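You operate a simulated robot arm through the tools that you are given. There is no shell and no other tool.

You run a simulated robot arm. Do the job below in one go: nothing can be reset, and whatever is moved stays where it is left.

TASK
Bring the stopper's air up to 4 bar and restart the chain.
Fine: open the red air knob; within 0.3 bar; before the start the stopper lever goes to release and back to hold once.

It is judged by the outcome, as a careful person would: the job done as asked, and still so three seconds after it is handed in. It fails if anything else is knocked over, pushed out of place, dropped, spilled or broken. Lids that push on must go on centred and level and be pressed home; caps that screw on are set level and turned clockwise until they are tight.

THE ROBOT
A 7-joint arm with a two-finger parallel gripper, fixed in place. Base frame: the origin is on the floor under the middle of its stand, x ahead of it, y to its left, z up. Lengths are in m, angles in rad, forces in N, time in s.
It reaches about 1.479 m from its shoulder. Its first joint turns from -2.897 to 2.897 rad. Payload 4.4 kg.
The TCP is the grasp point between the finger pads, 0.023 m short of the fingertips. In the tool frame z runs along the fingers and y along their closing line. The gripper opens to 0.094 m. The fingers are 0.038 m wide and 0.01 m thick; the gripper's body (0.054 by 0.096 m) begins 0.039 m behind the TCP.
Orientation is told as [roll, pitch, yaw] about the base's x, y, z axes, in that order, counted from this pose: with the fingers straight down and closing along the base's y, the tool's x points along the base's -x, its y along +y and its z along -z.

THE INTERFACE
- The arm moves only by the tool drive_tool. Its arguments are lists of equal length, an entry for each row: "xyz": the shift along the tool's x, y, z in units of 500 mm (1.0 is 500 mm), a list of three; "delta_rot": the turn, a rotation vector about the tool's x, y, z in units of 90 degrees (1.0 is 90 degrees), a list of three; "fingers": the gripper command, from -1 (fully open) to 1 (shut), values between in proportion. In form: {"xyz": [[tx, ty, tz], ...], "delta_rot": [[wx, wy, wz], ...], "fingers": [fingers, ...]}. A call has 1 to 20 rows; each row is the pose to reach, as a shift and turn from the pose commanded when the call began, along the tool's axes at that moment. A call with a number of a shift or a turn outside -1 to 1 is refused whole. Each row takes 0.2 s and may step no farther than 0.05 m and 0.15 rad from the row before; otherwise, or with a gripper value out of range, the whole call is refused. A pose out of reach is approached as far as the arm can. The call stops where the force on the tool passes 90 N (or 10 N more than at its start, if that is more) or the arm is blocked; 0.2 s more then pass. Each finger travels about 0.072 m/s and halts on what it meets, pressing with about 21 N; the grip force reading is that of the motor and also rises with nothing between the fingers. The clock runs only during rows and for 0.2 s after the last one: add rows that repeat a pose to give the fingers time. It gives the time, the measured TCP pose, the force on the tool (base axes), the opening and the grip force at its end, in the units of the frame above (readings bear some noise), with the torque about the TCP (base axes, N m) and any sound that the robot's microphone picked up.
- Cameras (640 x 400 px; columns grow to the right, rows downward): "scene" is fixed at [0.0419, -0.5096, 1.5868]; the picture's right is [0.51, -0.86, 0.00], its down [-0.40, -0.24, -0.88] and it looks along [0.76, 0.45, -0.47] (base axes); focal length 317 px, centre (320, 200). "wrist" rides on the gripper at [0.086, 0.016, -0.075] in the tool frame; the picture's right is [-0.18, 0.98, 0.00], its down [-0.58, -0.11, -0.81] and it looks along [-0.79, -0.15, 0.59] (tool axes); focal length 243 px, centre (320, 200). There is no depth. A picture from a camera that has moved, and an enlarged one, comes with that camera's place and axes in the base frame and with its lens. The place of the scene camera against the robot may be out by one fixed shift of up to 0.018 m in any direction.
- get_image(camera): a new picture of that camera. No time passes.
- close_up(camera, box): a new picture of the part [left, top, right, bottom] of that camera's present view, enlarged. No time passes.
- job_done(): hands the job in; it is judged then, once.

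Nothing tells you positions but the pictures and the camera data. Unless the task says otherwise, let go and move clear before handing in.

The tools are called after "Emit:" as name(argument=value, ...) on one line, values as JSON. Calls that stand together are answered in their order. drive_tool: Moves the arm, as the interface text tells. Its arguments: {"type":"object","properties":{"xyz":{"type":"array","items":{"type":"array","items":{"type":"number"}}},"delta_rot":{"type":"array","items":{"type":"array","items":{"type":"number"}}},"fingers":{"type":"array","items":{"type":"number"}}},"required":["xyz","delta_rot","fingers"]} The other tools are called the same way: get_image (camera) takes a picture; close_up (camera, box) takes an enlarged picture of a part of a camera's view; job_done () hands the job in.

At the start:

```text
time_s: 0.0
ee_pos: [0.8096, 0.0448, 1.1952]
tcp_rot: [0.0, 0.001, -0.001]
contact_force: [0.1, -0.4, -0.1]
wrist_torque: [-0.04, 0.0, 0.06]
gripper_width: 0.0938
grip_force: 0.1
```

scene: 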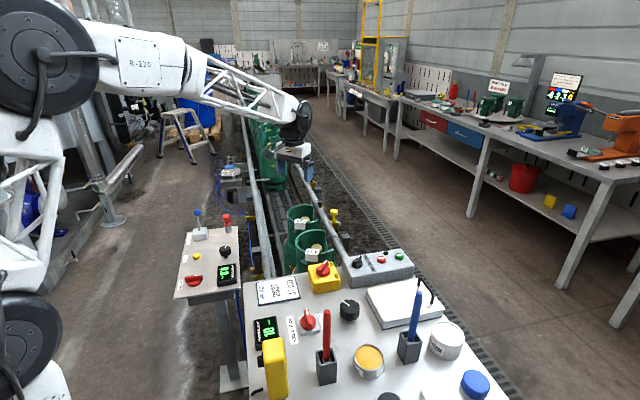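
wrist: 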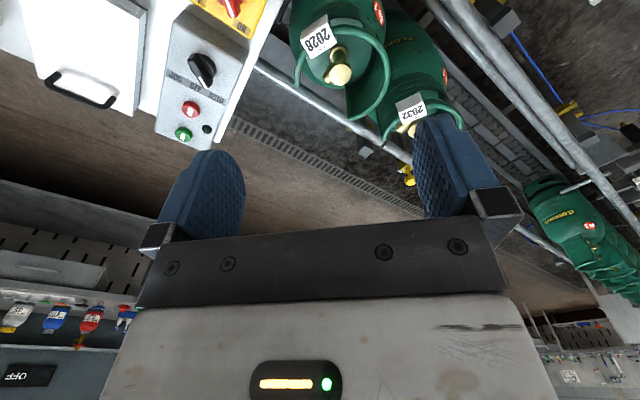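

I see a chain conveyor with green gas cylinders and two panels: a near table with knobs and displays, and a small left table with levers and a display. I'll take enlarged views first to read the labels.

Emit:
close_up(camera="scene", box=[160, 190, 260, 310])

Emit:
close_up(camera="scene", box=[240, 240, 430, 360])

Emit:
close_up(camera="scene", box=[240, 300, 400, 400])

```text
3.33 times, centred on (210, 250) of scene
camera zoom: at [0.0419, -0.5096, 1.5868], right [0.51, -0.86, 0.0], down [-0.4, -0.24, -0.88], along [0.76, 0.45, -0.47], focal length 1056 px, centre (687, 33)
```

zoom: 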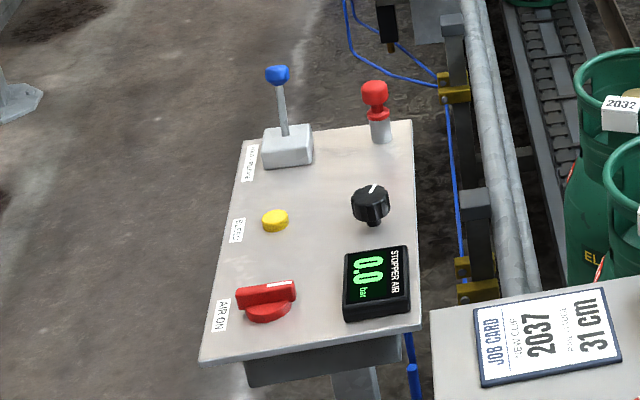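

```text
3.33 times, centred on (335, 300) of scene
camera zoom: at [0.0419, -0.5096, 1.5868], right [0.51, -0.86, 0.0], down [-0.4, -0.24, -0.88], along [0.76, 0.45, -0.47], focal length 1056 px, centre (270, -133)
```

zoom: 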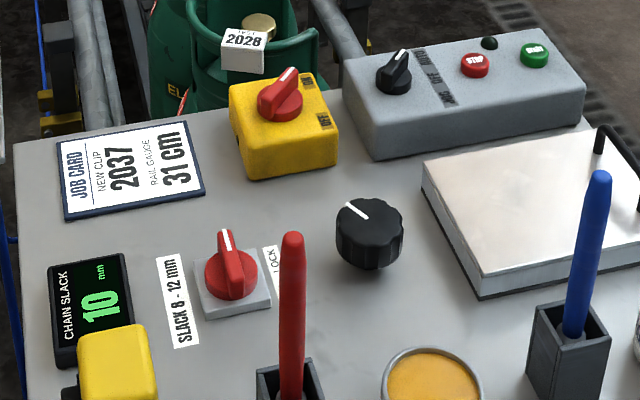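

```text
4.00 times, centred on (320, 350) of scene
camera zoom: at [0.0419, -0.5096, 1.5868], right [0.51, -0.86, 0.0], down [-0.4, -0.24, -0.88], along [0.76, 0.45, -0.47], focal length 1267 px, centre (320, -400)
```

zoom: 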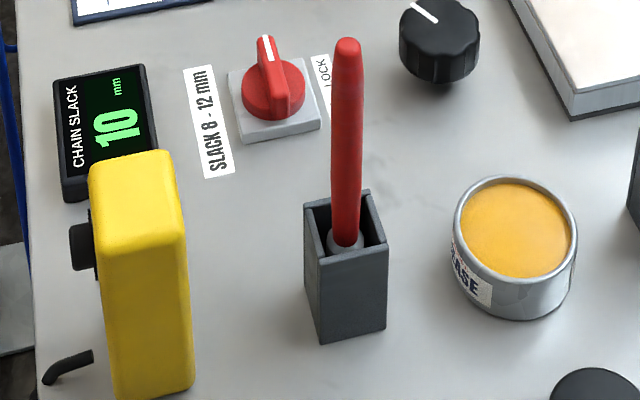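

The left panel has the stopper air parts and the grey box carries a selector with STOP and START. I'll zoom further to read the legends and switch positions.

Emit:
close_up(camera="scene", box=[174, 260, 242, 302])

Emit:
close_up(camera="scene", box=[180, 200, 244, 250])

Emit:
close_up(camera="scene", box=[340, 240, 420, 290])

Emit:
close_up(camera="scene", box=[290, 250, 354, 300])

Emit:
close_up(camera="wrist", box=[140, 0, 280, 160])

Emit:
close_up(camera="scene", box=[180, 90, 360, 260])

```text
9.41 times, centred on (208, 281) of scene
camera zoom: at [0.0419, -0.5096, 1.5868], right [0.51, -0.86, 0.0], down [-0.4, -0.24, -0.88], along [0.76, 0.45, -0.47], focal length 2981 px, centre (1374, -562)
```

zoom: 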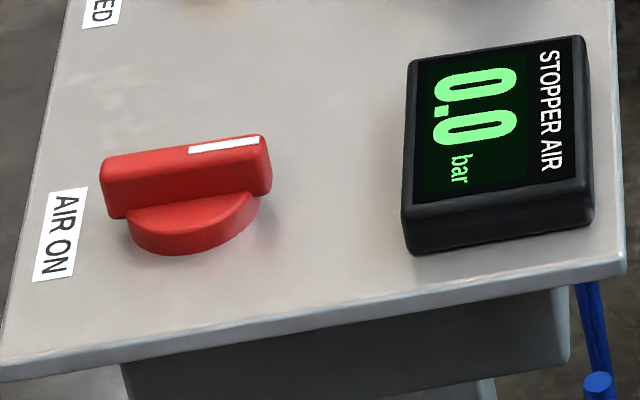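

```text
8.00 times, centred on (212, 225) of scene
camera zoom: at [0.0419, -0.5096, 1.5868], right [0.51, -0.86, 0.0], down [-0.4, -0.24, -0.88], along [0.76, 0.45, -0.47], focal length 2534 px, centre (1184, 0)
```

zoom: 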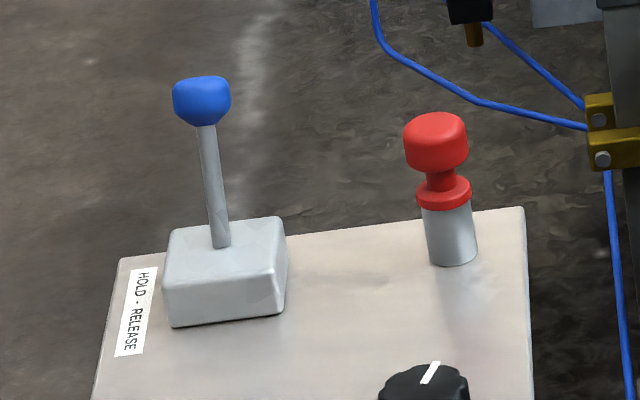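

```text
8.00 times, centred on (380, 265) of scene
camera zoom: at [0.0419, -0.5096, 1.5868], right [0.51, -0.86, 0.0], down [-0.4, -0.24, -0.88], along [0.76, 0.45, -0.47], focal length 2534 px, centre (-160, -320)
```

zoom: 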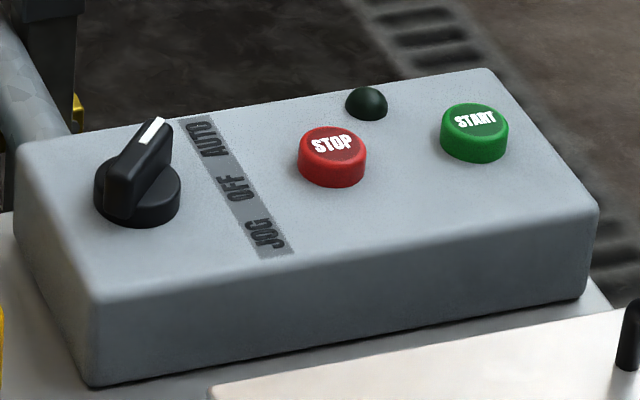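

```text
8.00 times, centred on (322, 275) of scene
camera zoom: at [0.0419, -0.5096, 1.5868], right [0.51, -0.86, 0.0], down [-0.4, -0.24, -0.88], along [0.76, 0.45, -0.47], focal length 2534 px, centre (304, -400)
```

zoom: 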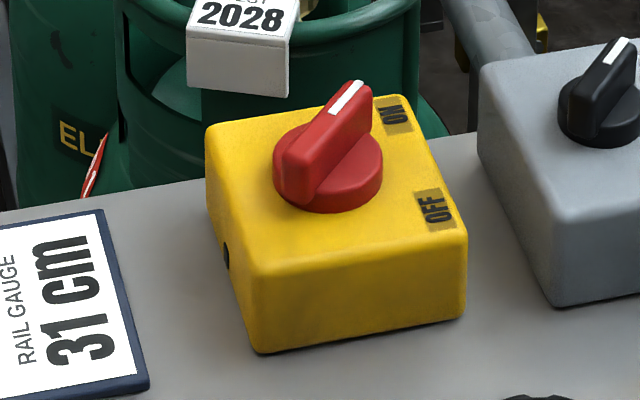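

```text
2.50 times, centred on (210, 80) of wrist
camera zoom: at [0.7228, 0.0609, 1.2682], right [0.18, 0.98, 0.0], down [0.58, -0.11, 0.81], along [0.79, -0.15, -0.59], focal length 606 px, centre (595, 500)
```

zoom: 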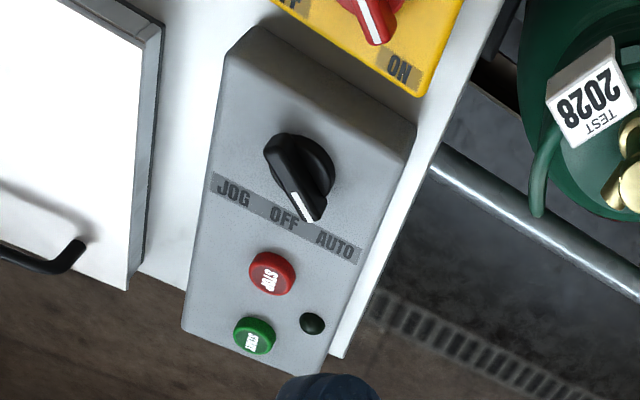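

```text
2.35 times, centred on (270, 175) of scene
camera zoom: at [0.0419, -0.5096, 1.5868], right [0.51, -0.86, 0.0], down [-0.4, -0.24, -0.88], along [0.76, 0.45, -0.47], focal length 745 px, centre (438, 259)
```

zoom: 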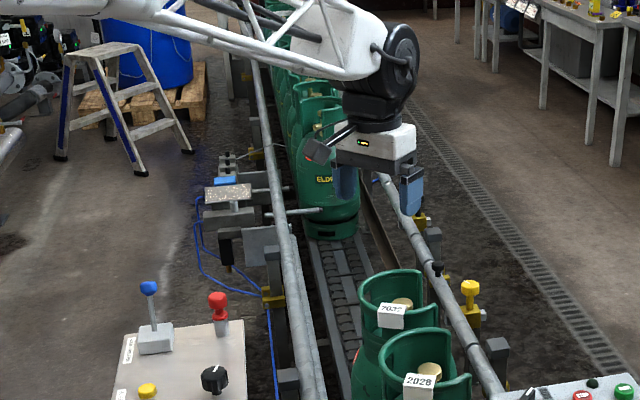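

The air knob's mark points away from AIR ON, the display reads 0.0 bar, the lever looks to be at HOLD, the selector is at AUTO and the main switch is ON. The panel is turned about 45° in the base frame, so I'll move the wrist camera over it, yawed to match, to locate everything.

Emit:
drive_tool(xyz=[[0.06, 0.059, 0.0075], [0.12, 0.118, 0.015], [0.18, 0.177, 0.0225], [0.24, 0.237, 0.03], [0.3, 0.296, 0.0375], [0.36, 0.355, 0.045], [0.42, 0.414, 0.0525], [0.48, 0.473, 0.06], [0.54, 0.532, 0.0675], [0.6, 0.592, 0.075], [0.66, 0.651, 0.0825], [0.72, 0.71, 0.09]], delta_rot=[[0, 0, 0.0417], [0, 0, 0.0833], [0, 0, 0.125], [0, 0, 0.1667], [0, 0, 0.2083], [0, 0, 0.25], [0, 0, 0.2917], [0, 0, 0.3333], [0, 0, 0.375], [0, 0, 0.4167], [0, 0, 0.4583], [0, 0, 0.5]], fingers=[-1, -1, -1, -1, -1, -1, -1, -1, -1, -1, -1, -1])

```text
time_s: 2.6
ee_pos: [0.4484, 0.3952, 1.1481]
tcp_rot: [-0.001, 0.0, -0.786]
contact_force: [-0.6, 1.1, 0.3]
wrist_torque: [-0.03, 0.02, -0.02]
gripper_width: 0.0939
grip_force: 0.1
```

The arm has reached the viewing pose beside the left panel. I'll look with both cameras.

Emit:
get_image(camera="wrist")

Emit:
get_image(camera="scene")

```text
taken
camera wrist: at [0.3985, 0.4675, 1.2217], right [0.83, 0.56, 0.0], down [0.33, -0.49, 0.81], along [0.46, -0.67, -0.59], focal length 243 px, centre (320, 200)
```

wrist: 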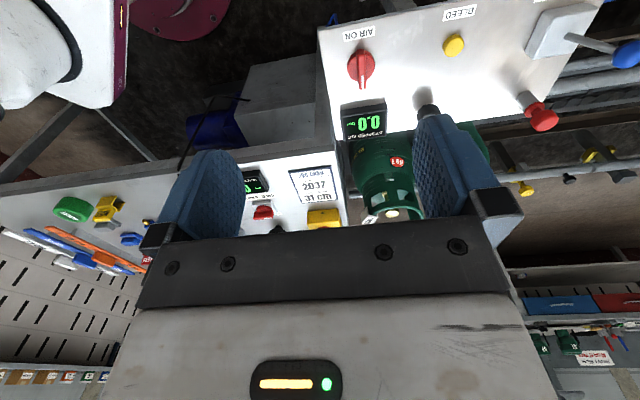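

```text
taken
```

scene: 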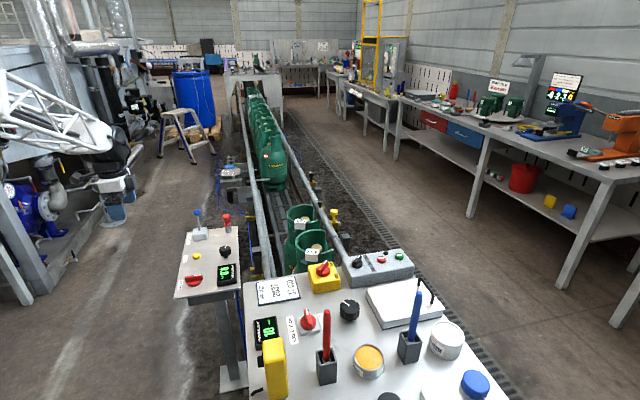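

The panel shows at the upper right of the wrist view. I'll zoom in there for accurate pixel positions.

Emit:
close_up(camera="wrist", box=[310, 0, 640, 200])

Emit:
close_up(camera="wrist", box=[310, 0, 450, 150])

Emit:
close_up(camera="wrist", box=[480, 0, 640, 140])

```text
1.94 times, centred on (475, 100) of wrist
camera zoom: at [0.3985, 0.4675, 1.2217], right [0.83, 0.56, 0.0], down [0.33, -0.49, 0.81], along [0.46, -0.67, -0.59], focal length 470 px, centre (19, 394)
```

zoom: 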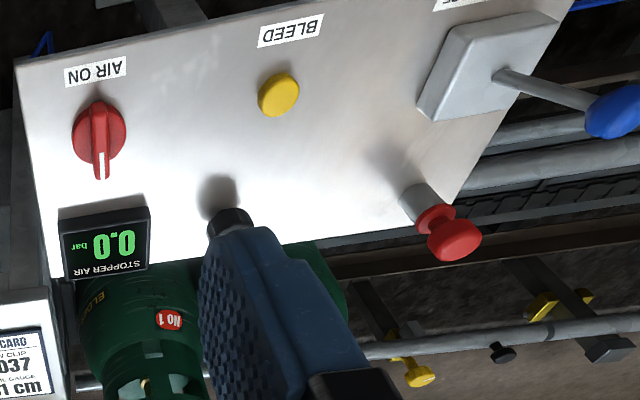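

```text
2.67 times, centred on (380, 75) of wrist
camera zoom: at [0.3985, 0.4675, 1.2217], right [0.83, 0.56, 0.0], down [0.33, -0.49, 0.81], along [0.46, -0.67, -0.59], focal length 647 px, centre (160, 533)
```

zoom: 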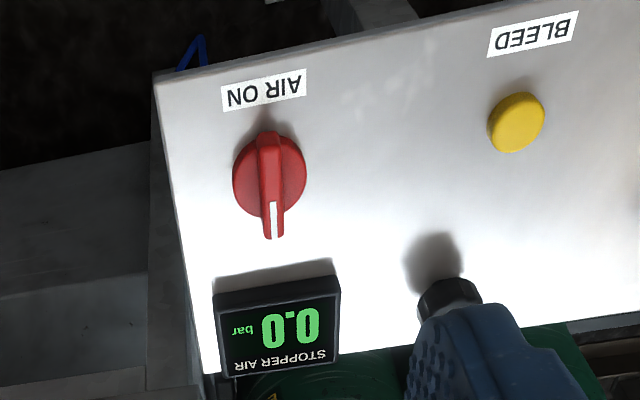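

```text
2.86 times, centred on (560, 70) of wrist
camera zoom: at [0.3985, 0.4675, 1.2217], right [0.83, 0.56, 0.0], down [0.33, -0.49, 0.81], along [0.46, -0.67, -0.59], focal length 693 px, centre (-366, 571)
```

zoom: 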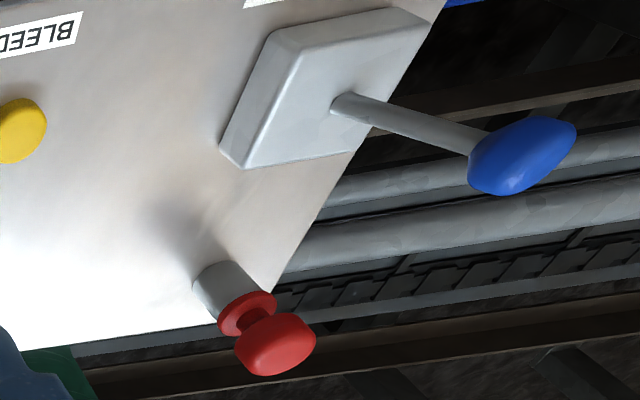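

From both views I put the panel top at z≈0.77, the air knob near (0.571, 0.341, 0.79) and the lever ball near (0.806, 0.573, 0.886). I'll go above the air knob to refine that.

Emit:
drive_tool(xyz=[[-0.0417, 0.0161, 0.0727], [-0.0833, 0.0323, 0.1453], [-0.125, 0.0484, 0.218], [-0.1667, 0.0645, 0.2907], [-0.2083, 0.0807, 0.3633], [-0.25, 0.0968, 0.436]], delta_rot=[[0, 0, 0], [0, 0, 0], [0, 0, 0], [0, 0, 0], [0, 0, 0], [0, 0, 0]], fingers=[-1, -1, -1, -1, -1, -1])

Emit:
get_image(camera="wrist")

Emit:
get_image(camera="scene")

```text
time_s: 4.0
ee_pos: [0.5731, 0.3449, 0.9294]
tcp_rot: [0.002, 0.003, -0.784]
contact_force: [1.5, -0.4, 1.0]
wrist_torque: [-0.03, -0.02, 0.01]
gripper_width: 0.094
grip_force: 0.0
```

```text
taken
camera wrist: at [0.5237, 0.4169, 1.0029], right [0.82, 0.57, 0.0], down [0.33, -0.49, 0.81], along [0.46, -0.66, -0.59], focal length 243 px, centre (320, 200)
```

wrist: 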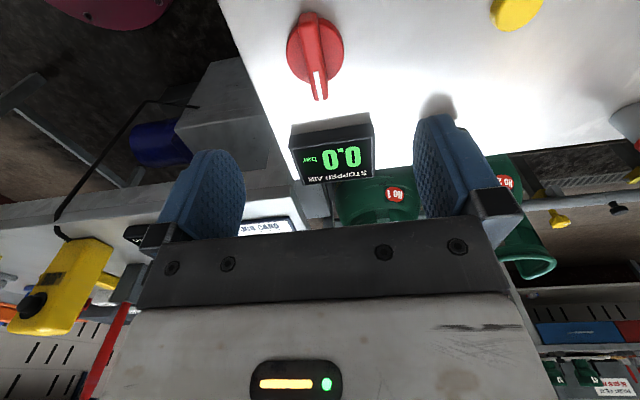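

```text
taken
```

scene: 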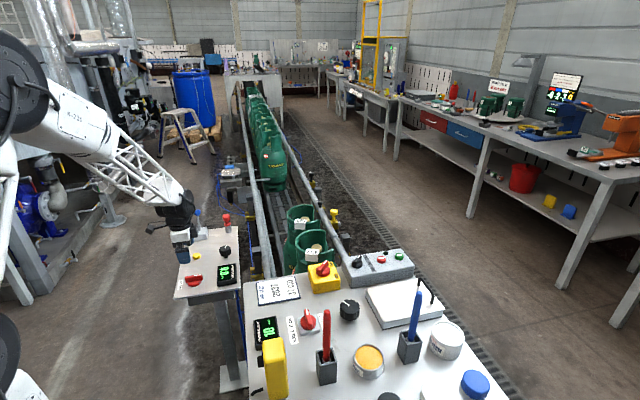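

Emit:
close_up(camera="wrist", box=[240, 0, 400, 110])

Emit:
close_up(camera="wrist", box=[240, 0, 560, 200])

```text
3.64 times, centred on (320, 55) of wrist
camera zoom: at [0.5237, 0.4169, 1.0029], right [0.82, 0.57, 0.0], down [0.33, -0.49, 0.81], along [0.46, -0.66, -0.59], focal length 882 px, centre (320, 727)
```

zoom: 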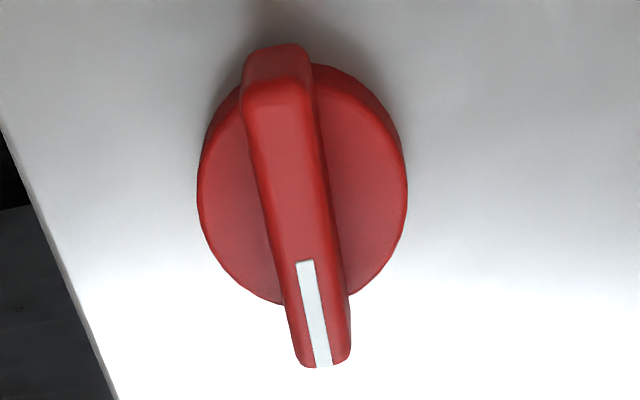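

```text
2.00 times, centred on (400, 100) of wrist
camera zoom: at [0.5237, 0.4169, 1.0029], right [0.82, 0.57, 0.0], down [0.33, -0.49, 0.81], along [0.46, -0.66, -0.59], focal length 485 px, centre (160, 400)
```

zoom: 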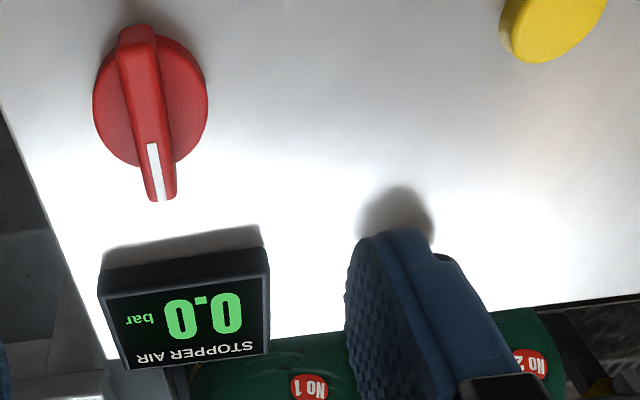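

The air knob is almost under the TCP, about 2 mm and 4 mm off in tool x and y. I'll centre, come down 5 cm and look again to get its height.

Emit:
drive_tool(xyz=[[-0.002, -0.004, 0.05], [-0.004, -0.008, 0.1], [-0.004, -0.008, 0.1]], delta_rot=[[0, 0, 0], [0, 0, 0], [0, 0, 0]], fingers=[-1, -1, -1])

Emit:
close_up(camera="wrist", box=[240, 0, 400, 110])

Emit:
close_up(camera="scene", box=[150, 200, 260, 310])

```text
time_s: 4.8
ee_pos: [0.5699, 0.3394, 0.8786]
tcp_rot: [0.0, 0.0, -0.785]
contact_force: [0.5, 0.0, 0.4]
wrist_torque: [0.02, 0.02, -0.04]
gripper_width: 0.0938
grip_force: 0.0
```

```text
3.64 times, centred on (320, 55) of wrist
camera zoom: at [0.5194, 0.4126, 0.9515], right [0.82, 0.57, 0.0], down [0.33, -0.49, 0.81], along [0.46, -0.66, -0.59], focal length 882 px, centre (320, 727)
```

zoom: 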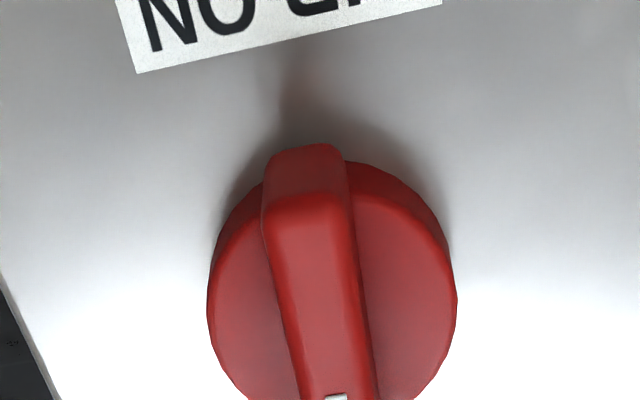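

```text
3.64 times, centred on (205, 255) of scene
camera zoom: at [0.0419, -0.5096, 1.5868], right [0.51, -0.86, 0.0], down [-0.4, -0.24, -0.88], along [0.76, 0.45, -0.47], focal length 1152 px, centre (738, 0)
```

zoom: 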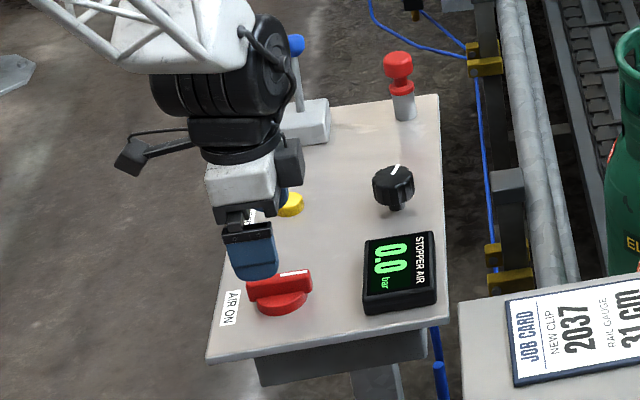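

The knob's disc top comes out near z=0.785 and its bar top near 0.806, so the fingertips should stop at about 0.79. I'll lower with the fingers open and check before closing.

Emit:
drive_tool(xyz=[[-0.002, 0.002, 0.065], [-0.004, 0.004, 0.12], [-0.004, 0.004, 0.12]], delta_rot=[[0, 0, 0], [0, 0, 0], [0, 0, 0]], fingers=[-1, -1, -1])

Emit:
get_image(camera="wrist")

Emit:
close_up(camera="scene", box=[160, 240, 250, 310])

```text
time_s: 5.6
ee_pos: [0.5725, 0.341, 0.819]
tcp_rot: [0.0, 0.0, -0.786]
contact_force: [0.0, 1.1, -0.3]
wrist_torque: [0.0, -0.01, -0.02]
gripper_width: 0.094
grip_force: 0.0
```

```text
taken
camera wrist: at [0.5226, 0.4142, 0.8926], right [0.82, 0.57, 0.0], down [0.33, -0.49, 0.81], along [0.46, -0.67, -0.59], focal length 243 px, centre (320, 200)
```

wrist: 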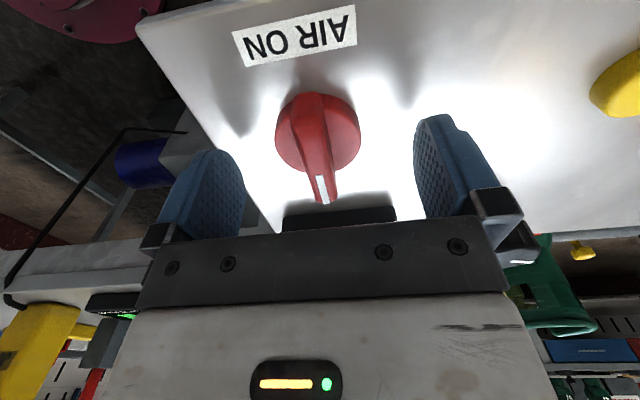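

```text
5.71 times, centred on (205, 275) of scene
camera zoom: at [0.0419, -0.5096, 1.5868], right [0.51, -0.86, 0.0], down [-0.4, -0.24, -0.88], along [0.76, 0.45, -0.47], focal length 1810 px, centre (977, -229)
```

zoom: 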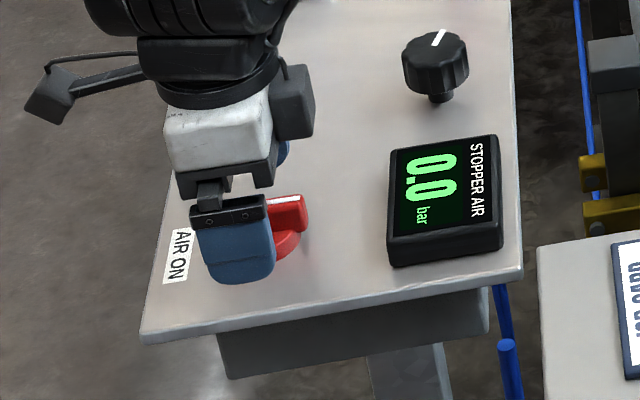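

The knob is centred between the fingers. I'll lower the last 6 mm and close on the bar.

Emit:
drive_tool(xyz=[[0, 0, 0.012], [0, 0, 0.012], [0, 0, 0.012], [0, 0, 0.012], [0, 0, 0.012], [0, 0, 0.012]], delta_rot=[[0, 0, 0], [0, 0, 0], [0, 0, 0], [0, 0, 0], [0, 0, 0], [0, 0, 0]], fingers=[-1, 1, 1, 1, 1, 1])

Emit:
close_up(camera="scene", box=[160, 240, 250, 310])

Emit:
get_image(camera="wrist")

```text
time_s: 7.0
ee_pos: [0.5716, 0.3413, 0.8144]
tcp_rot: [-0.001, 0.0, -0.784]
contact_force: [-30.3, -33.7, 16.4]
wrist_torque: [-0.04, 0.16, -0.04]
gripper_width: 0.014
grip_force: 45.4
```

```text
5.71 times, centred on (205, 275) of scene
camera zoom: at [0.0419, -0.5096, 1.5868], right [0.51, -0.86, 0.0], down [-0.4, -0.24, -0.88], along [0.76, 0.45, -0.47], focal length 1810 px, centre (977, -229)
```

zoom: 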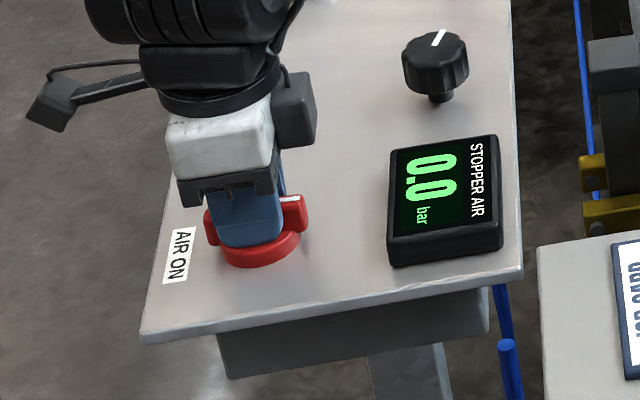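

```text
taken
camera wrist: at [0.5218, 0.4132, 0.8876], right [0.82, 0.57, 0.0], down [0.34, -0.49, 0.81], along [0.45, -0.67, -0.59], focal length 243 px, centre (320, 200)
```

wrist: 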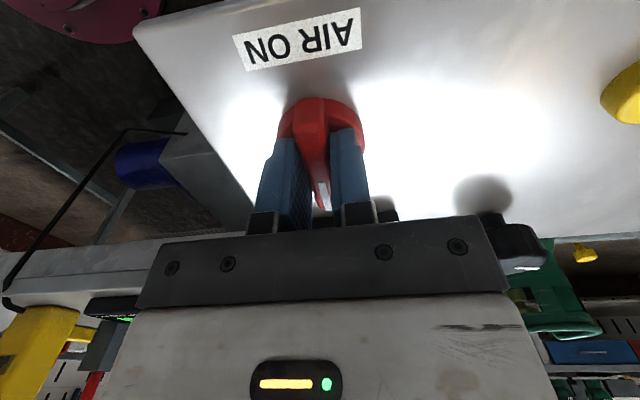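

The bar is gripped at 14 mm, but there's about 45 N sideways because I'm slightly off centre. I'll shift 2 mm towards −y of the tool to relieve it.

Emit:
drive_tool(xyz=[[0, -0.002, 0], [0, -0.004, 0], [0, -0.004, 0]], delta_rot=[[0, 0, 0], [0, 0, 0], [0, 0, 0]], fingers=[1, 1, 1])

```text
time_s: 7.8
ee_pos: [0.5723, 0.3404, 0.8148]
tcp_rot: [0.0, -0.001, -0.784]
contact_force: [-45.4, 13.3, 2.9]
wrist_torque: [0.47, 0.57, -0.05]
gripper_width: 0.0138
grip_force: 44.8
```

The side force changed direction rather than dropping. I'll hold still briefly to see whether it settles.

Emit:
drive_tool(xyz=[[0, 0, 0], [0, 0, 0], [0, 0, 0]], delta_rot=[[0, 0, 0], [0, 0, 0], [0, 0, 0]], fingers=[1, 1, 1])

```text
time_s: 8.6
ee_pos: [0.572, 0.3404, 0.8147]
tcp_rot: [0.0, 0.0, -0.783]
contact_force: [-41.2, 19.2, -6.9]
wrist_torque: [0.27, 0.31, -0.06]
gripper_width: 0.0142
grip_force: 45.4
```

The force comes from clamping hard against a fixed axis. I'll loosen to a close cage of about 16 mm around the bar, which should still turn it without a side load.

Emit:
drive_tool(xyz=[[0, 0, 0], [0, 0, 0]], delta_rot=[[0, 0, 0], [0, 0, 0]], fingers=[0.65, 0.65])

Emit:
close_up(camera="wrist", box=[220, 80, 420, 220])

```text
time_s: 9.2
ee_pos: [0.5729, 0.3401, 0.8146]
tcp_rot: [0.001, 0.0, -0.787]
contact_force: [-0.5, 0.7, 0.3]
wrist_torque: [0.02, -0.02, -0.02]
gripper_width: 0.0165
grip_force: 0.1
```

```text
2.86 times, centred on (320, 150) of wrist
camera zoom: at [0.5231, 0.4124, 0.8883], right [0.82, 0.57, 0.0], down [0.33, -0.49, 0.81], along [0.46, -0.66, -0.59], focal length 693 px, centre (320, 343)
```

zoom: 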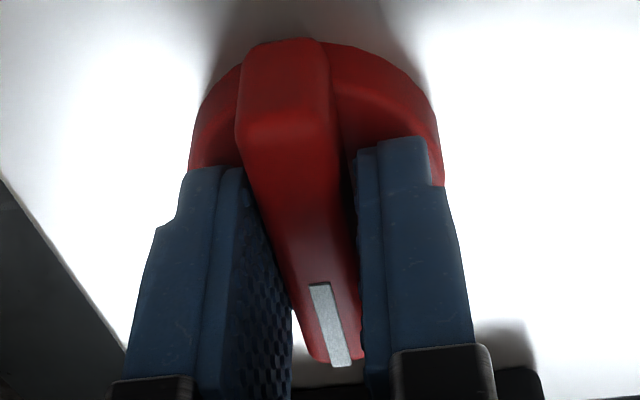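

The contact is free now. I'll test counter-clockwise seen from above (negative about tool z) by a small angle and watch the torque.

Emit:
drive_tool(xyz=[[0, 0, 0], [0, 0, 0], [0, 0, 0]], delta_rot=[[0, 0, -0.05], [0, 0, -0.1], [0, 0, -0.1]], fingers=[0.65, 0.65, 0.65])

Emit:
close_up(camera="wrist", box=[220, 0, 420, 220])

Emit:
close_up(camera="scene", box=[160, 240, 250, 310])

```text
time_s: 10.0
ee_pos: [0.5719, 0.3407, 0.8162]
tcp_rot: [0.001, 0.0, -0.627]
contact_force: [-1.5, -2.7, -0.5]
wrist_torque: [0.01, 0.02, -0.05]
gripper_width: 0.0173
grip_force: 0.4
```

```text
1.82 times, centred on (320, 110) of wrist
camera zoom: at [0.5117, 0.4041, 0.8888], right [0.73, 0.69, 0.0], down [0.41, -0.43, 0.81], along [0.55, -0.59, -0.59], focal length 441 px, centre (320, 364)
```

zoom: 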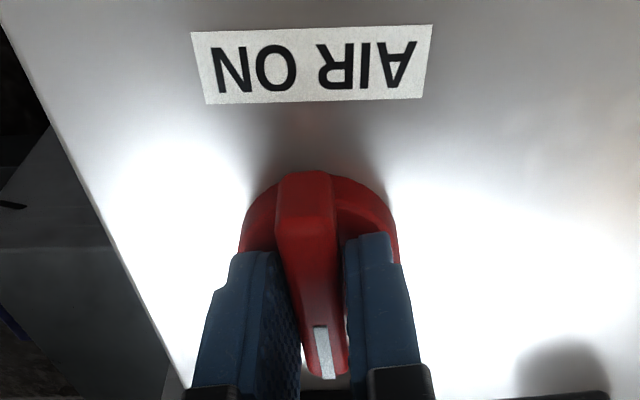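

```text
5.71 times, centred on (205, 275) of scene
camera zoom: at [0.0419, -0.5096, 1.5868], right [0.51, -0.86, 0.0], down [-0.4, -0.24, -0.88], along [0.76, 0.45, -0.47], focal length 1810 px, centre (977, -229)
```

zoom: 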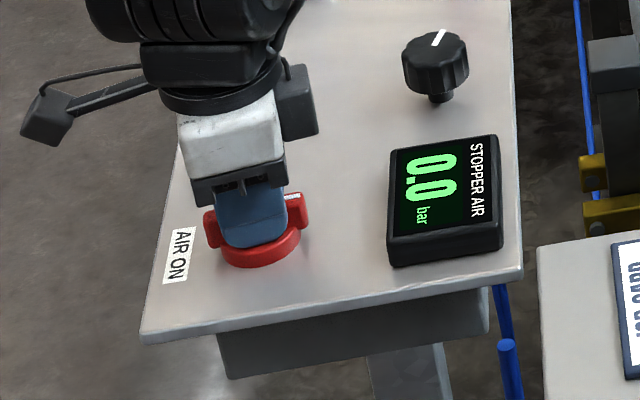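

The turn met almost no torque, so I'll continue the same way in steps and compare the bar with the panel.

Emit:
drive_tool(xyz=[[0, 0, 0], [0, 0, 0], [0, 0, 0], [0, 0, 0]], delta_rot=[[0, 0, -0.06], [0, 0, -0.12], [0, 0, -0.18], [0, 0, -0.18]], fingers=[0.65, 0.65, 0.65, 0.65])

Emit:
close_up(camera="wrist", box=[220, 0, 420, 220])

Emit:
close_up(camera="scene", box=[160, 240, 250, 310])

```text
time_s: 11.0
ee_pos: [0.5717, 0.3397, 0.8156]
tcp_rot: [0.001, 0.002, -0.344]
contact_force: [0.2, -2.4, 0.5]
wrist_torque: [-0.02, 0.0, -0.01]
gripper_width: 0.0175
grip_force: 1.6
```

```text
1.82 times, centred on (320, 110) of wrist
camera zoom: at [0.496, 0.3853, 0.8888], right [0.5, 0.86, 0.0], down [0.51, -0.3, 0.81], along [0.7, -0.41, -0.59], focal length 441 px, centre (320, 364)
```

zoom: 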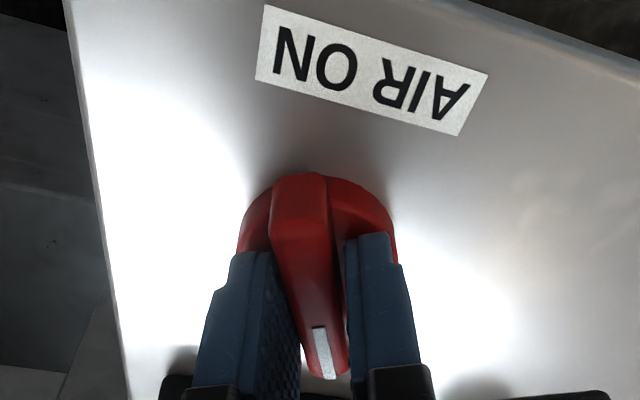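

```text
5.71 times, centred on (205, 275) of scene
camera zoom: at [0.0419, -0.5096, 1.5868], right [0.51, -0.86, 0.0], down [-0.4, -0.24, -0.88], along [0.76, 0.45, -0.47], focal length 1810 px, centre (977, -229)
```

zoom: 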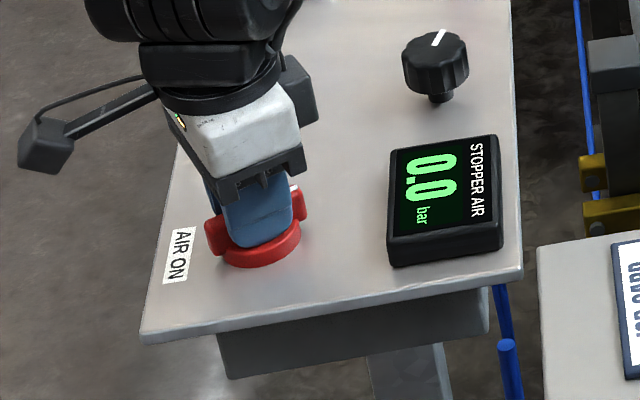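

The bar follows the fingers freely. I'll carry on counter-clockwise to about 55° in all and check.

Emit:
drive_tool(xyz=[[0, 0, 0], [0, 0, 0], [0, 0, 0], [0, 0, 0], [0, 0, 0], [0, 0, 0]], delta_rot=[[0, 0, -0.08], [0, 0, -0.16], [0, 0, -0.24], [0, 0, -0.32], [0, 0, -0.4], [0, 0, -0.4]], fingers=[0.65, 0.65, 0.65, 0.65, 0.65, 0.65])

Emit:
close_up(camera="wrist", box=[220, 0, 420, 220])

Emit:
close_up(camera="scene", box=[160, 240, 250, 310])

```text
time_s: 12.4
ee_pos: [0.571, 0.3404, 0.8154]
tcp_rot: [0.0, 0.0, 0.286]
contact_force: [1.2, -1.0, -0.8]
wrist_torque: [-0.01, -0.01, -0.02]
gripper_width: 0.0175
grip_force: 1.2
```

```text
1.82 times, centred on (320, 110) of wrist
camera zoom: at [0.484, 0.3312, 0.8893], right [-0.1, 0.99, 0.0], down [0.59, 0.06, 0.81], along [0.8, 0.08, -0.59], focal length 441 px, centre (320, 364)
```

zoom: 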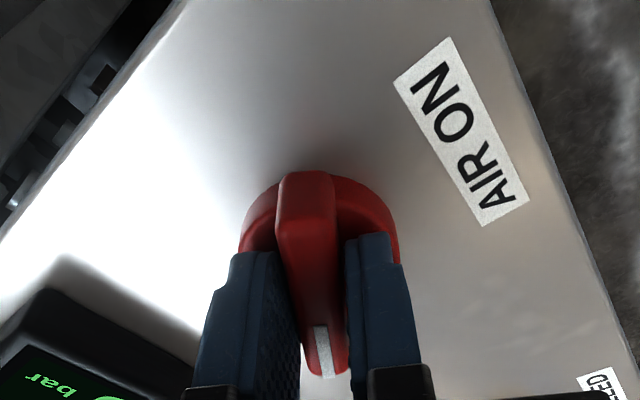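

```text
5.71 times, centred on (205, 275) of scene
camera zoom: at [0.0419, -0.5096, 1.5868], right [0.51, -0.86, 0.0], down [-0.4, -0.24, -0.88], along [0.76, 0.45, -0.47], focal length 1810 px, centre (977, -229)
```

zoom: 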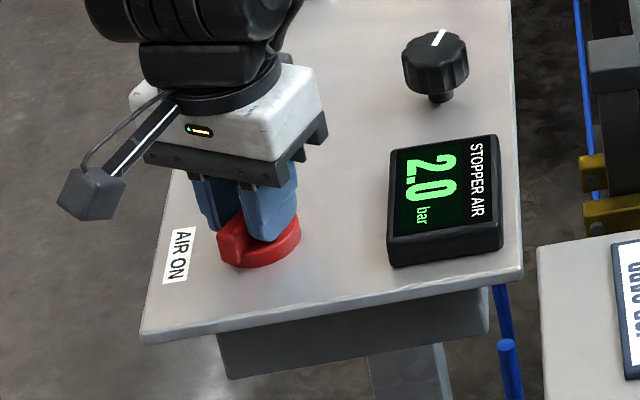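

The display now shows 2.0 bar, so counter-clockwise opens the air. I'll finish the quarter turn.

Emit:
drive_tool(xyz=[[0, 0, 0], [0, 0, 0], [0, 0, 0], [0, 0, 0], [0, 0, 0]], delta_rot=[[0, 0, -0.08], [0, 0, -0.16], [0, 0, -0.24], [0, 0, -0.31], [0, 0, -0.31]], fingers=[0.65, 0.65, 0.65, 0.65, 0.65])

Emit:
close_up(camera="wrist", box=[220, 0, 420, 220])

Emit:
close_up(camera="scene", box=[160, 240, 250, 310])

```text
time_s: 13.6
ee_pos: [0.5722, 0.3402, 0.8164]
tcp_rot: [0.002, 0.001, 0.771]
contact_force: [1.3, -1.3, -1.1]
wrist_torque: [-0.03, -0.01, -0.03]
gripper_width: 0.0172
grip_force: 0.9
```

```text
1.82 times, centred on (320, 110) of wrist
camera zoom: at [0.4984, 0.2912, 0.8894], right [-0.55, 0.83, 0.0], down [0.49, 0.33, 0.81], along [0.67, 0.45, -0.59], focal length 441 px, centre (320, 364)
```

zoom: 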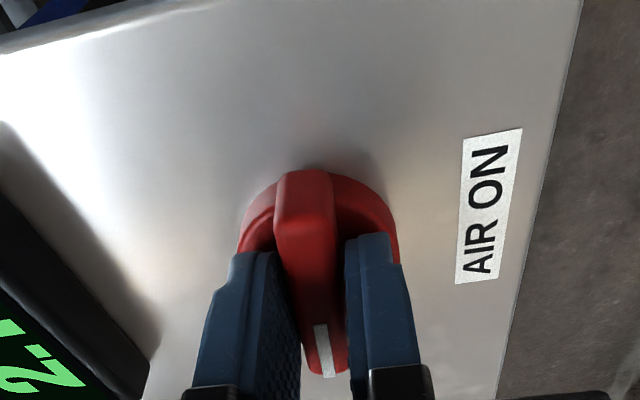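

```text
5.71 times, centred on (205, 275) of scene
camera zoom: at [0.0419, -0.5096, 1.5868], right [0.51, -0.86, 0.0], down [-0.4, -0.24, -0.88], along [0.76, 0.45, -0.47], focal length 1810 px, centre (977, -229)
```

zoom: 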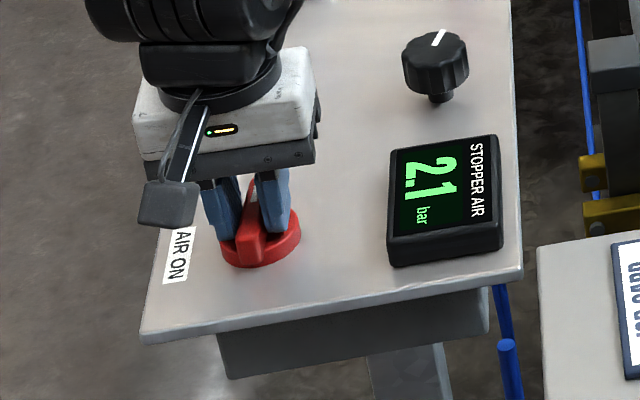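

It reads 2.1 bar with the bar about 85° round. I'll nudge a little more to see whether it reaches a stop.

Emit:
drive_tool(xyz=[[0, 0, 0], [0, 0, 0], [0, 0, 0]], delta_rot=[[0, 0, -0.04], [0, 0, -0.08], [0, 0, -0.08]], fingers=[0.65, 0.65, 0.65])

Emit:
close_up(camera="wrist", box=[220, 0, 420, 220])

Emit:
close_up(camera="scene", box=[160, 240, 250, 310])

```text
time_s: 14.4
ee_pos: [0.5726, 0.3397, 0.8162]
tcp_rot: [0.001, 0.0, 0.898]
contact_force: [3.1, -5.5, 2.6]
wrist_torque: [-0.08, -0.08, -0.18]
gripper_width: 0.0194
grip_force: 3.1
```

```text
1.82 times, centred on (320, 110) of wrist
camera zoom: at [0.5053, 0.2826, 0.8896], right [-0.65, 0.76, 0.0], down [0.45, 0.39, 0.81], along [0.61, 0.53, -0.59], focal length 441 px, centre (320, 364)
```

zoom: 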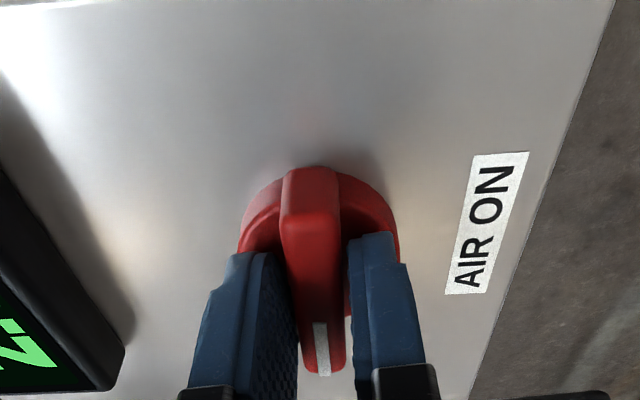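

```text
5.71 times, centred on (205, 275) of scene
camera zoom: at [0.0419, -0.5096, 1.5868], right [0.51, -0.86, 0.0], down [-0.4, -0.24, -0.88], along [0.76, 0.45, -0.47], focal length 1810 px, centre (977, -229)
```

zoom: 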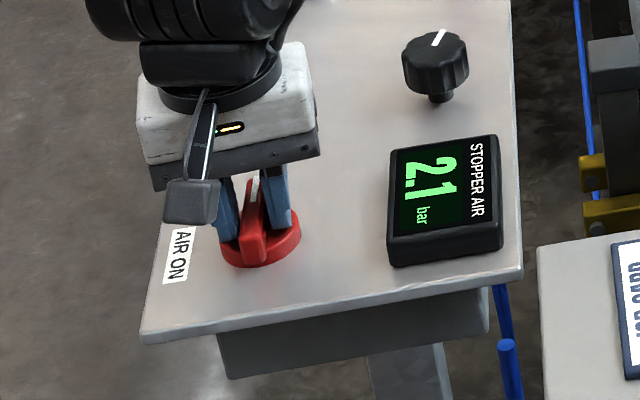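

The torque rose and the pads spread, so the air knob is at its open stop with 2.1 bar showing. I'll back off slightly, open and lift, then go to the black regulator knob near (0.74, 0.358).

Emit:
drive_tool(xyz=[[0, 0, 0], [0, 0, 0], [0, 0, 0], [0, 0, -0.08], [0, 0, -0.16], [0, 0, -0.24]], delta_rot=[[0, 0, 0.05], [0, 0, 0.05], [0, 0, 0.05], [0, 0, 0.05], [0, 0, 0.05], [0, 0, 0.05]], fingers=[0.3, 0.3, 0.3, 0.3, 0.0, -0.4])

Emit:
close_up(camera="wrist", box=[220, 0, 420, 220])

Emit:
close_up(camera="scene", box=[160, 240, 250, 310])

```text
time_s: 15.8
ee_pos: [0.571, 0.3417, 0.9362]
tcp_rot: [0.001, 0.002, 0.818]
contact_force: [-0.8, 0.4, -0.2]
wrist_torque: [0.0, 0.01, -0.01]
gripper_width: 0.0659
grip_force: 0.0
```

```text
1.82 times, centred on (320, 110) of wrist
camera zoom: at [0.5002, 0.2892, 1.0088], right [-0.59, 0.81, 0.0], down [0.48, 0.35, 0.81], along [0.65, 0.48, -0.59], focal length 441 px, centre (320, 364)
```

zoom: 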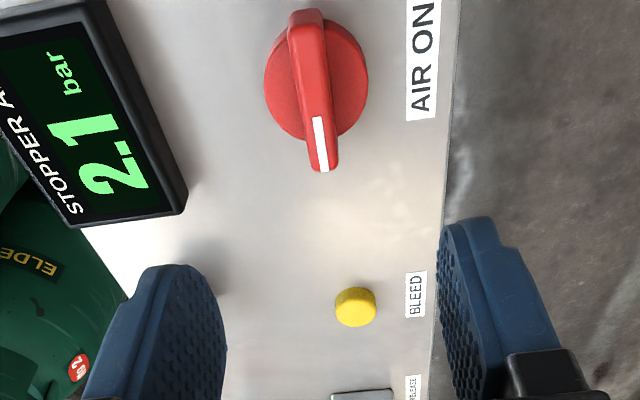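

```text
5.71 times, centred on (205, 275) of scene
camera zoom: at [0.0419, -0.5096, 1.5868], right [0.51, -0.86, 0.0], down [-0.4, -0.24, -0.88], along [0.76, 0.45, -0.47], focal length 1810 px, centre (977, -229)
```

zoom: 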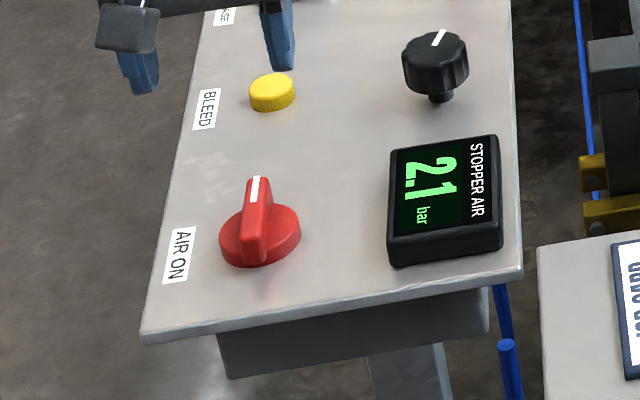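

The air knob is open and the display holds 2.1 bar. I'm moving above the regulator knob and turning the wrist to yaw 0 so I have room to turn both ways.

Emit:
drive_tool(xyz=[[-0.0425, -0.0374, 0.002], [-0.0849, -0.0748, 0.004], [-0.1274, -0.1122, 0.006], [-0.1699, -0.1496, 0.008], [-0.2123, -0.187, 0.01], [-0.2548, -0.2244, 0.012], [-0.2548, -0.2244, 0.012]], delta_rot=[[0, 0, 0.0868], [0, 0, 0.1737], [0, 0, 0.2605], [0, 0, 0.3473], [0, 0, 0.4342], [0, 0, 0.521], [0, 0, 0.521]], fingers=[-0.4, -0.4, -0.4, -0.4, -0.4, -0.4, -0.4])

Emit:
get_image(camera="wrist")

Emit:
close_up(camera="wrist", box=[240, 0, 400, 110])

Emit:
close_up(camera="scene", box=[170, 180, 280, 310])

```text
time_s: 17.4
ee_pos: [0.7432, 0.3556, 0.9289]
tcp_rot: [-0.001, 0.001, -0.001]
contact_force: [0.3, -1.2, -0.5]
wrist_torque: [0.0, 0.02, -0.03]
gripper_width: 0.0659
grip_force: 0.0
```

```text
taken
camera wrist: at [0.6569, 0.3716, 1.0022], right [0.19, 0.98, 0.0], down [0.58, -0.11, 0.81], along [0.79, -0.15, -0.59], focal length 243 px, centre (320, 200)
```

wrist: 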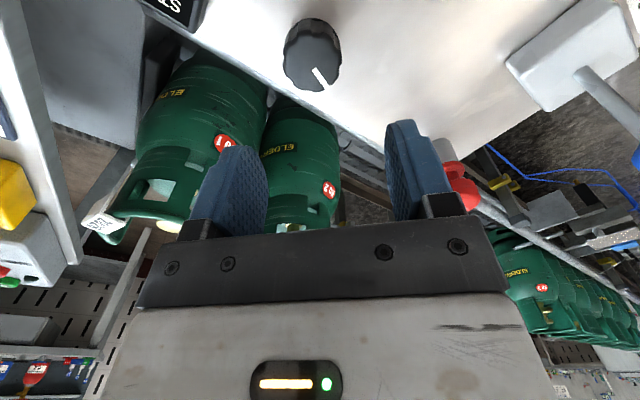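

```text
3.64 times, centred on (320, 55) of wrist
camera zoom: at [0.6569, 0.3716, 1.0022], right [0.19, 0.98, 0.0], down [0.58, -0.11, 0.81], along [0.79, -0.15, -0.59], focal length 882 px, centre (320, 727)
```

zoom: 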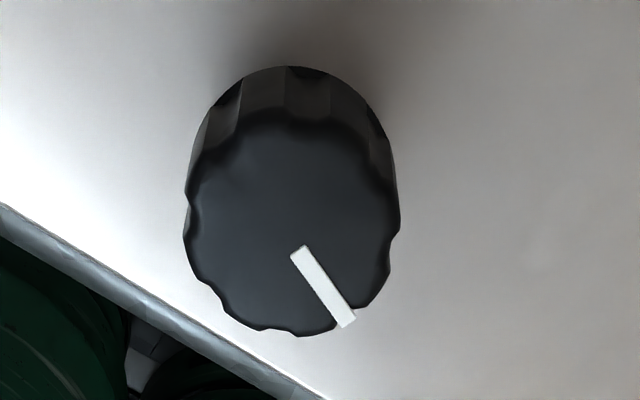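

```text
3.08 times, centred on (225, 245) of scene
camera zoom: at [0.0419, -0.5096, 1.5868], right [0.51, -0.86, 0.0], down [-0.4, -0.24, -0.88], along [0.76, 0.45, -0.47], focal length 974 px, centre (612, 62)
```

zoom: 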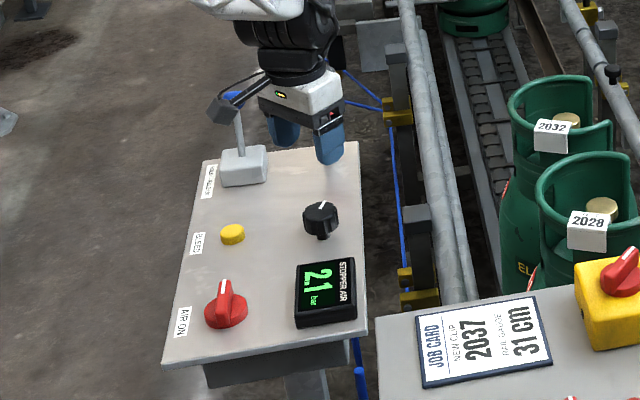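

The regulator's top face is about 45 mm across and centred roughly 6 mm towards −y. I'll centre on it, lower to z≈0.865 and check again.

Emit:
drive_tool(xyz=[[0, -0.0063, 0.064], [0, -0.0126, 0.128], [0, -0.0126, 0.128]], delta_rot=[[0, 0, 0], [0, 0, 0], [0, 0, 0]], fingers=[-0.6, -0.6, -0.6])

Emit:
get_image(camera="wrist")

Emit:
close_up(camera="wrist", box=[240, 20, 400, 130])

Emit:
close_up(camera="scene", box=[190, 220, 260, 300])

```text
time_s: 18.2
ee_pos: [0.7462, 0.3493, 0.8641]
tcp_rot: [0.0, 0.0, -0.002]
contact_force: [-0.2, 0.1, 0.0]
wrist_torque: [0.0, -0.01, 0.03]
gripper_width: 0.0753
grip_force: 0.0
```

```text
taken
camera wrist: at [0.6591, 0.3655, 0.9375], right [0.19, 0.98, 0.0], down [0.58, -0.11, 0.81], along [0.79, -0.15, -0.59], focal length 243 px, centre (320, 200)
```

wrist: 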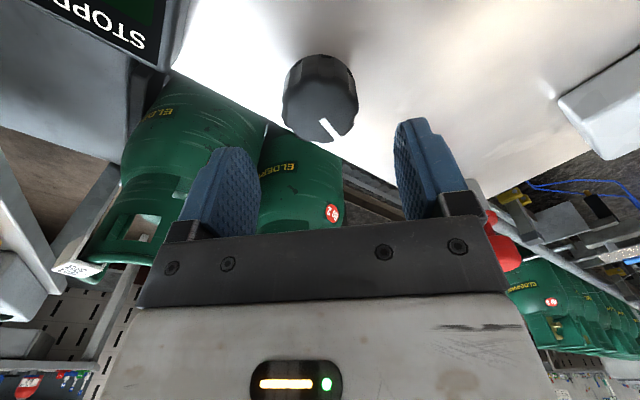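

```text
3.64 times, centred on (320, 75) of wrist
camera zoom: at [0.6591, 0.3655, 0.9375], right [0.19, 0.98, 0.0], down [0.58, -0.11, 0.81], along [0.79, -0.15, -0.59], focal length 882 px, centre (320, 654)
```

zoom: 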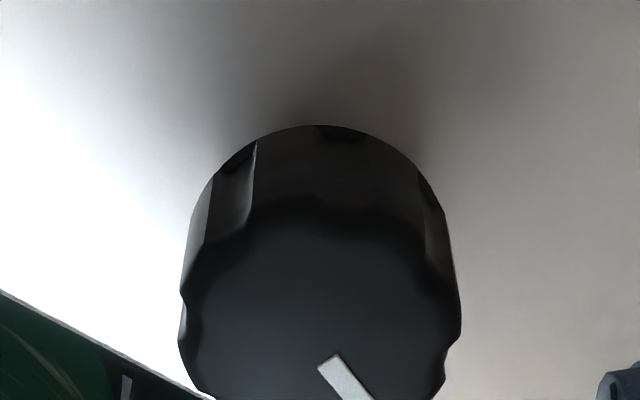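

```text
5.00 times, centred on (225, 260) of scene
camera zoom: at [0.0419, -0.5096, 1.5868], right [0.51, -0.86, 0.0], down [-0.4, -0.24, -0.88], along [0.76, 0.45, -0.47], focal length 1583 px, centre (795, -100)
```

zoom: 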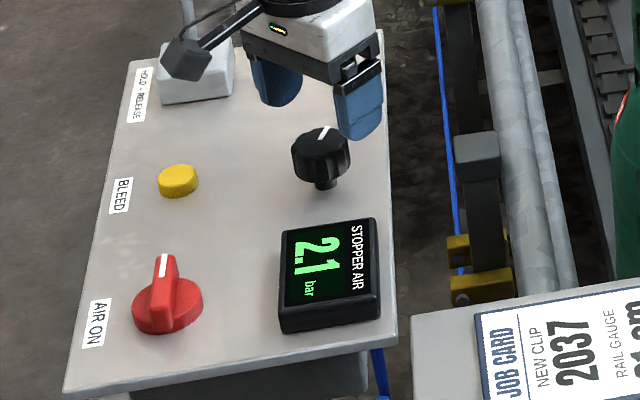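

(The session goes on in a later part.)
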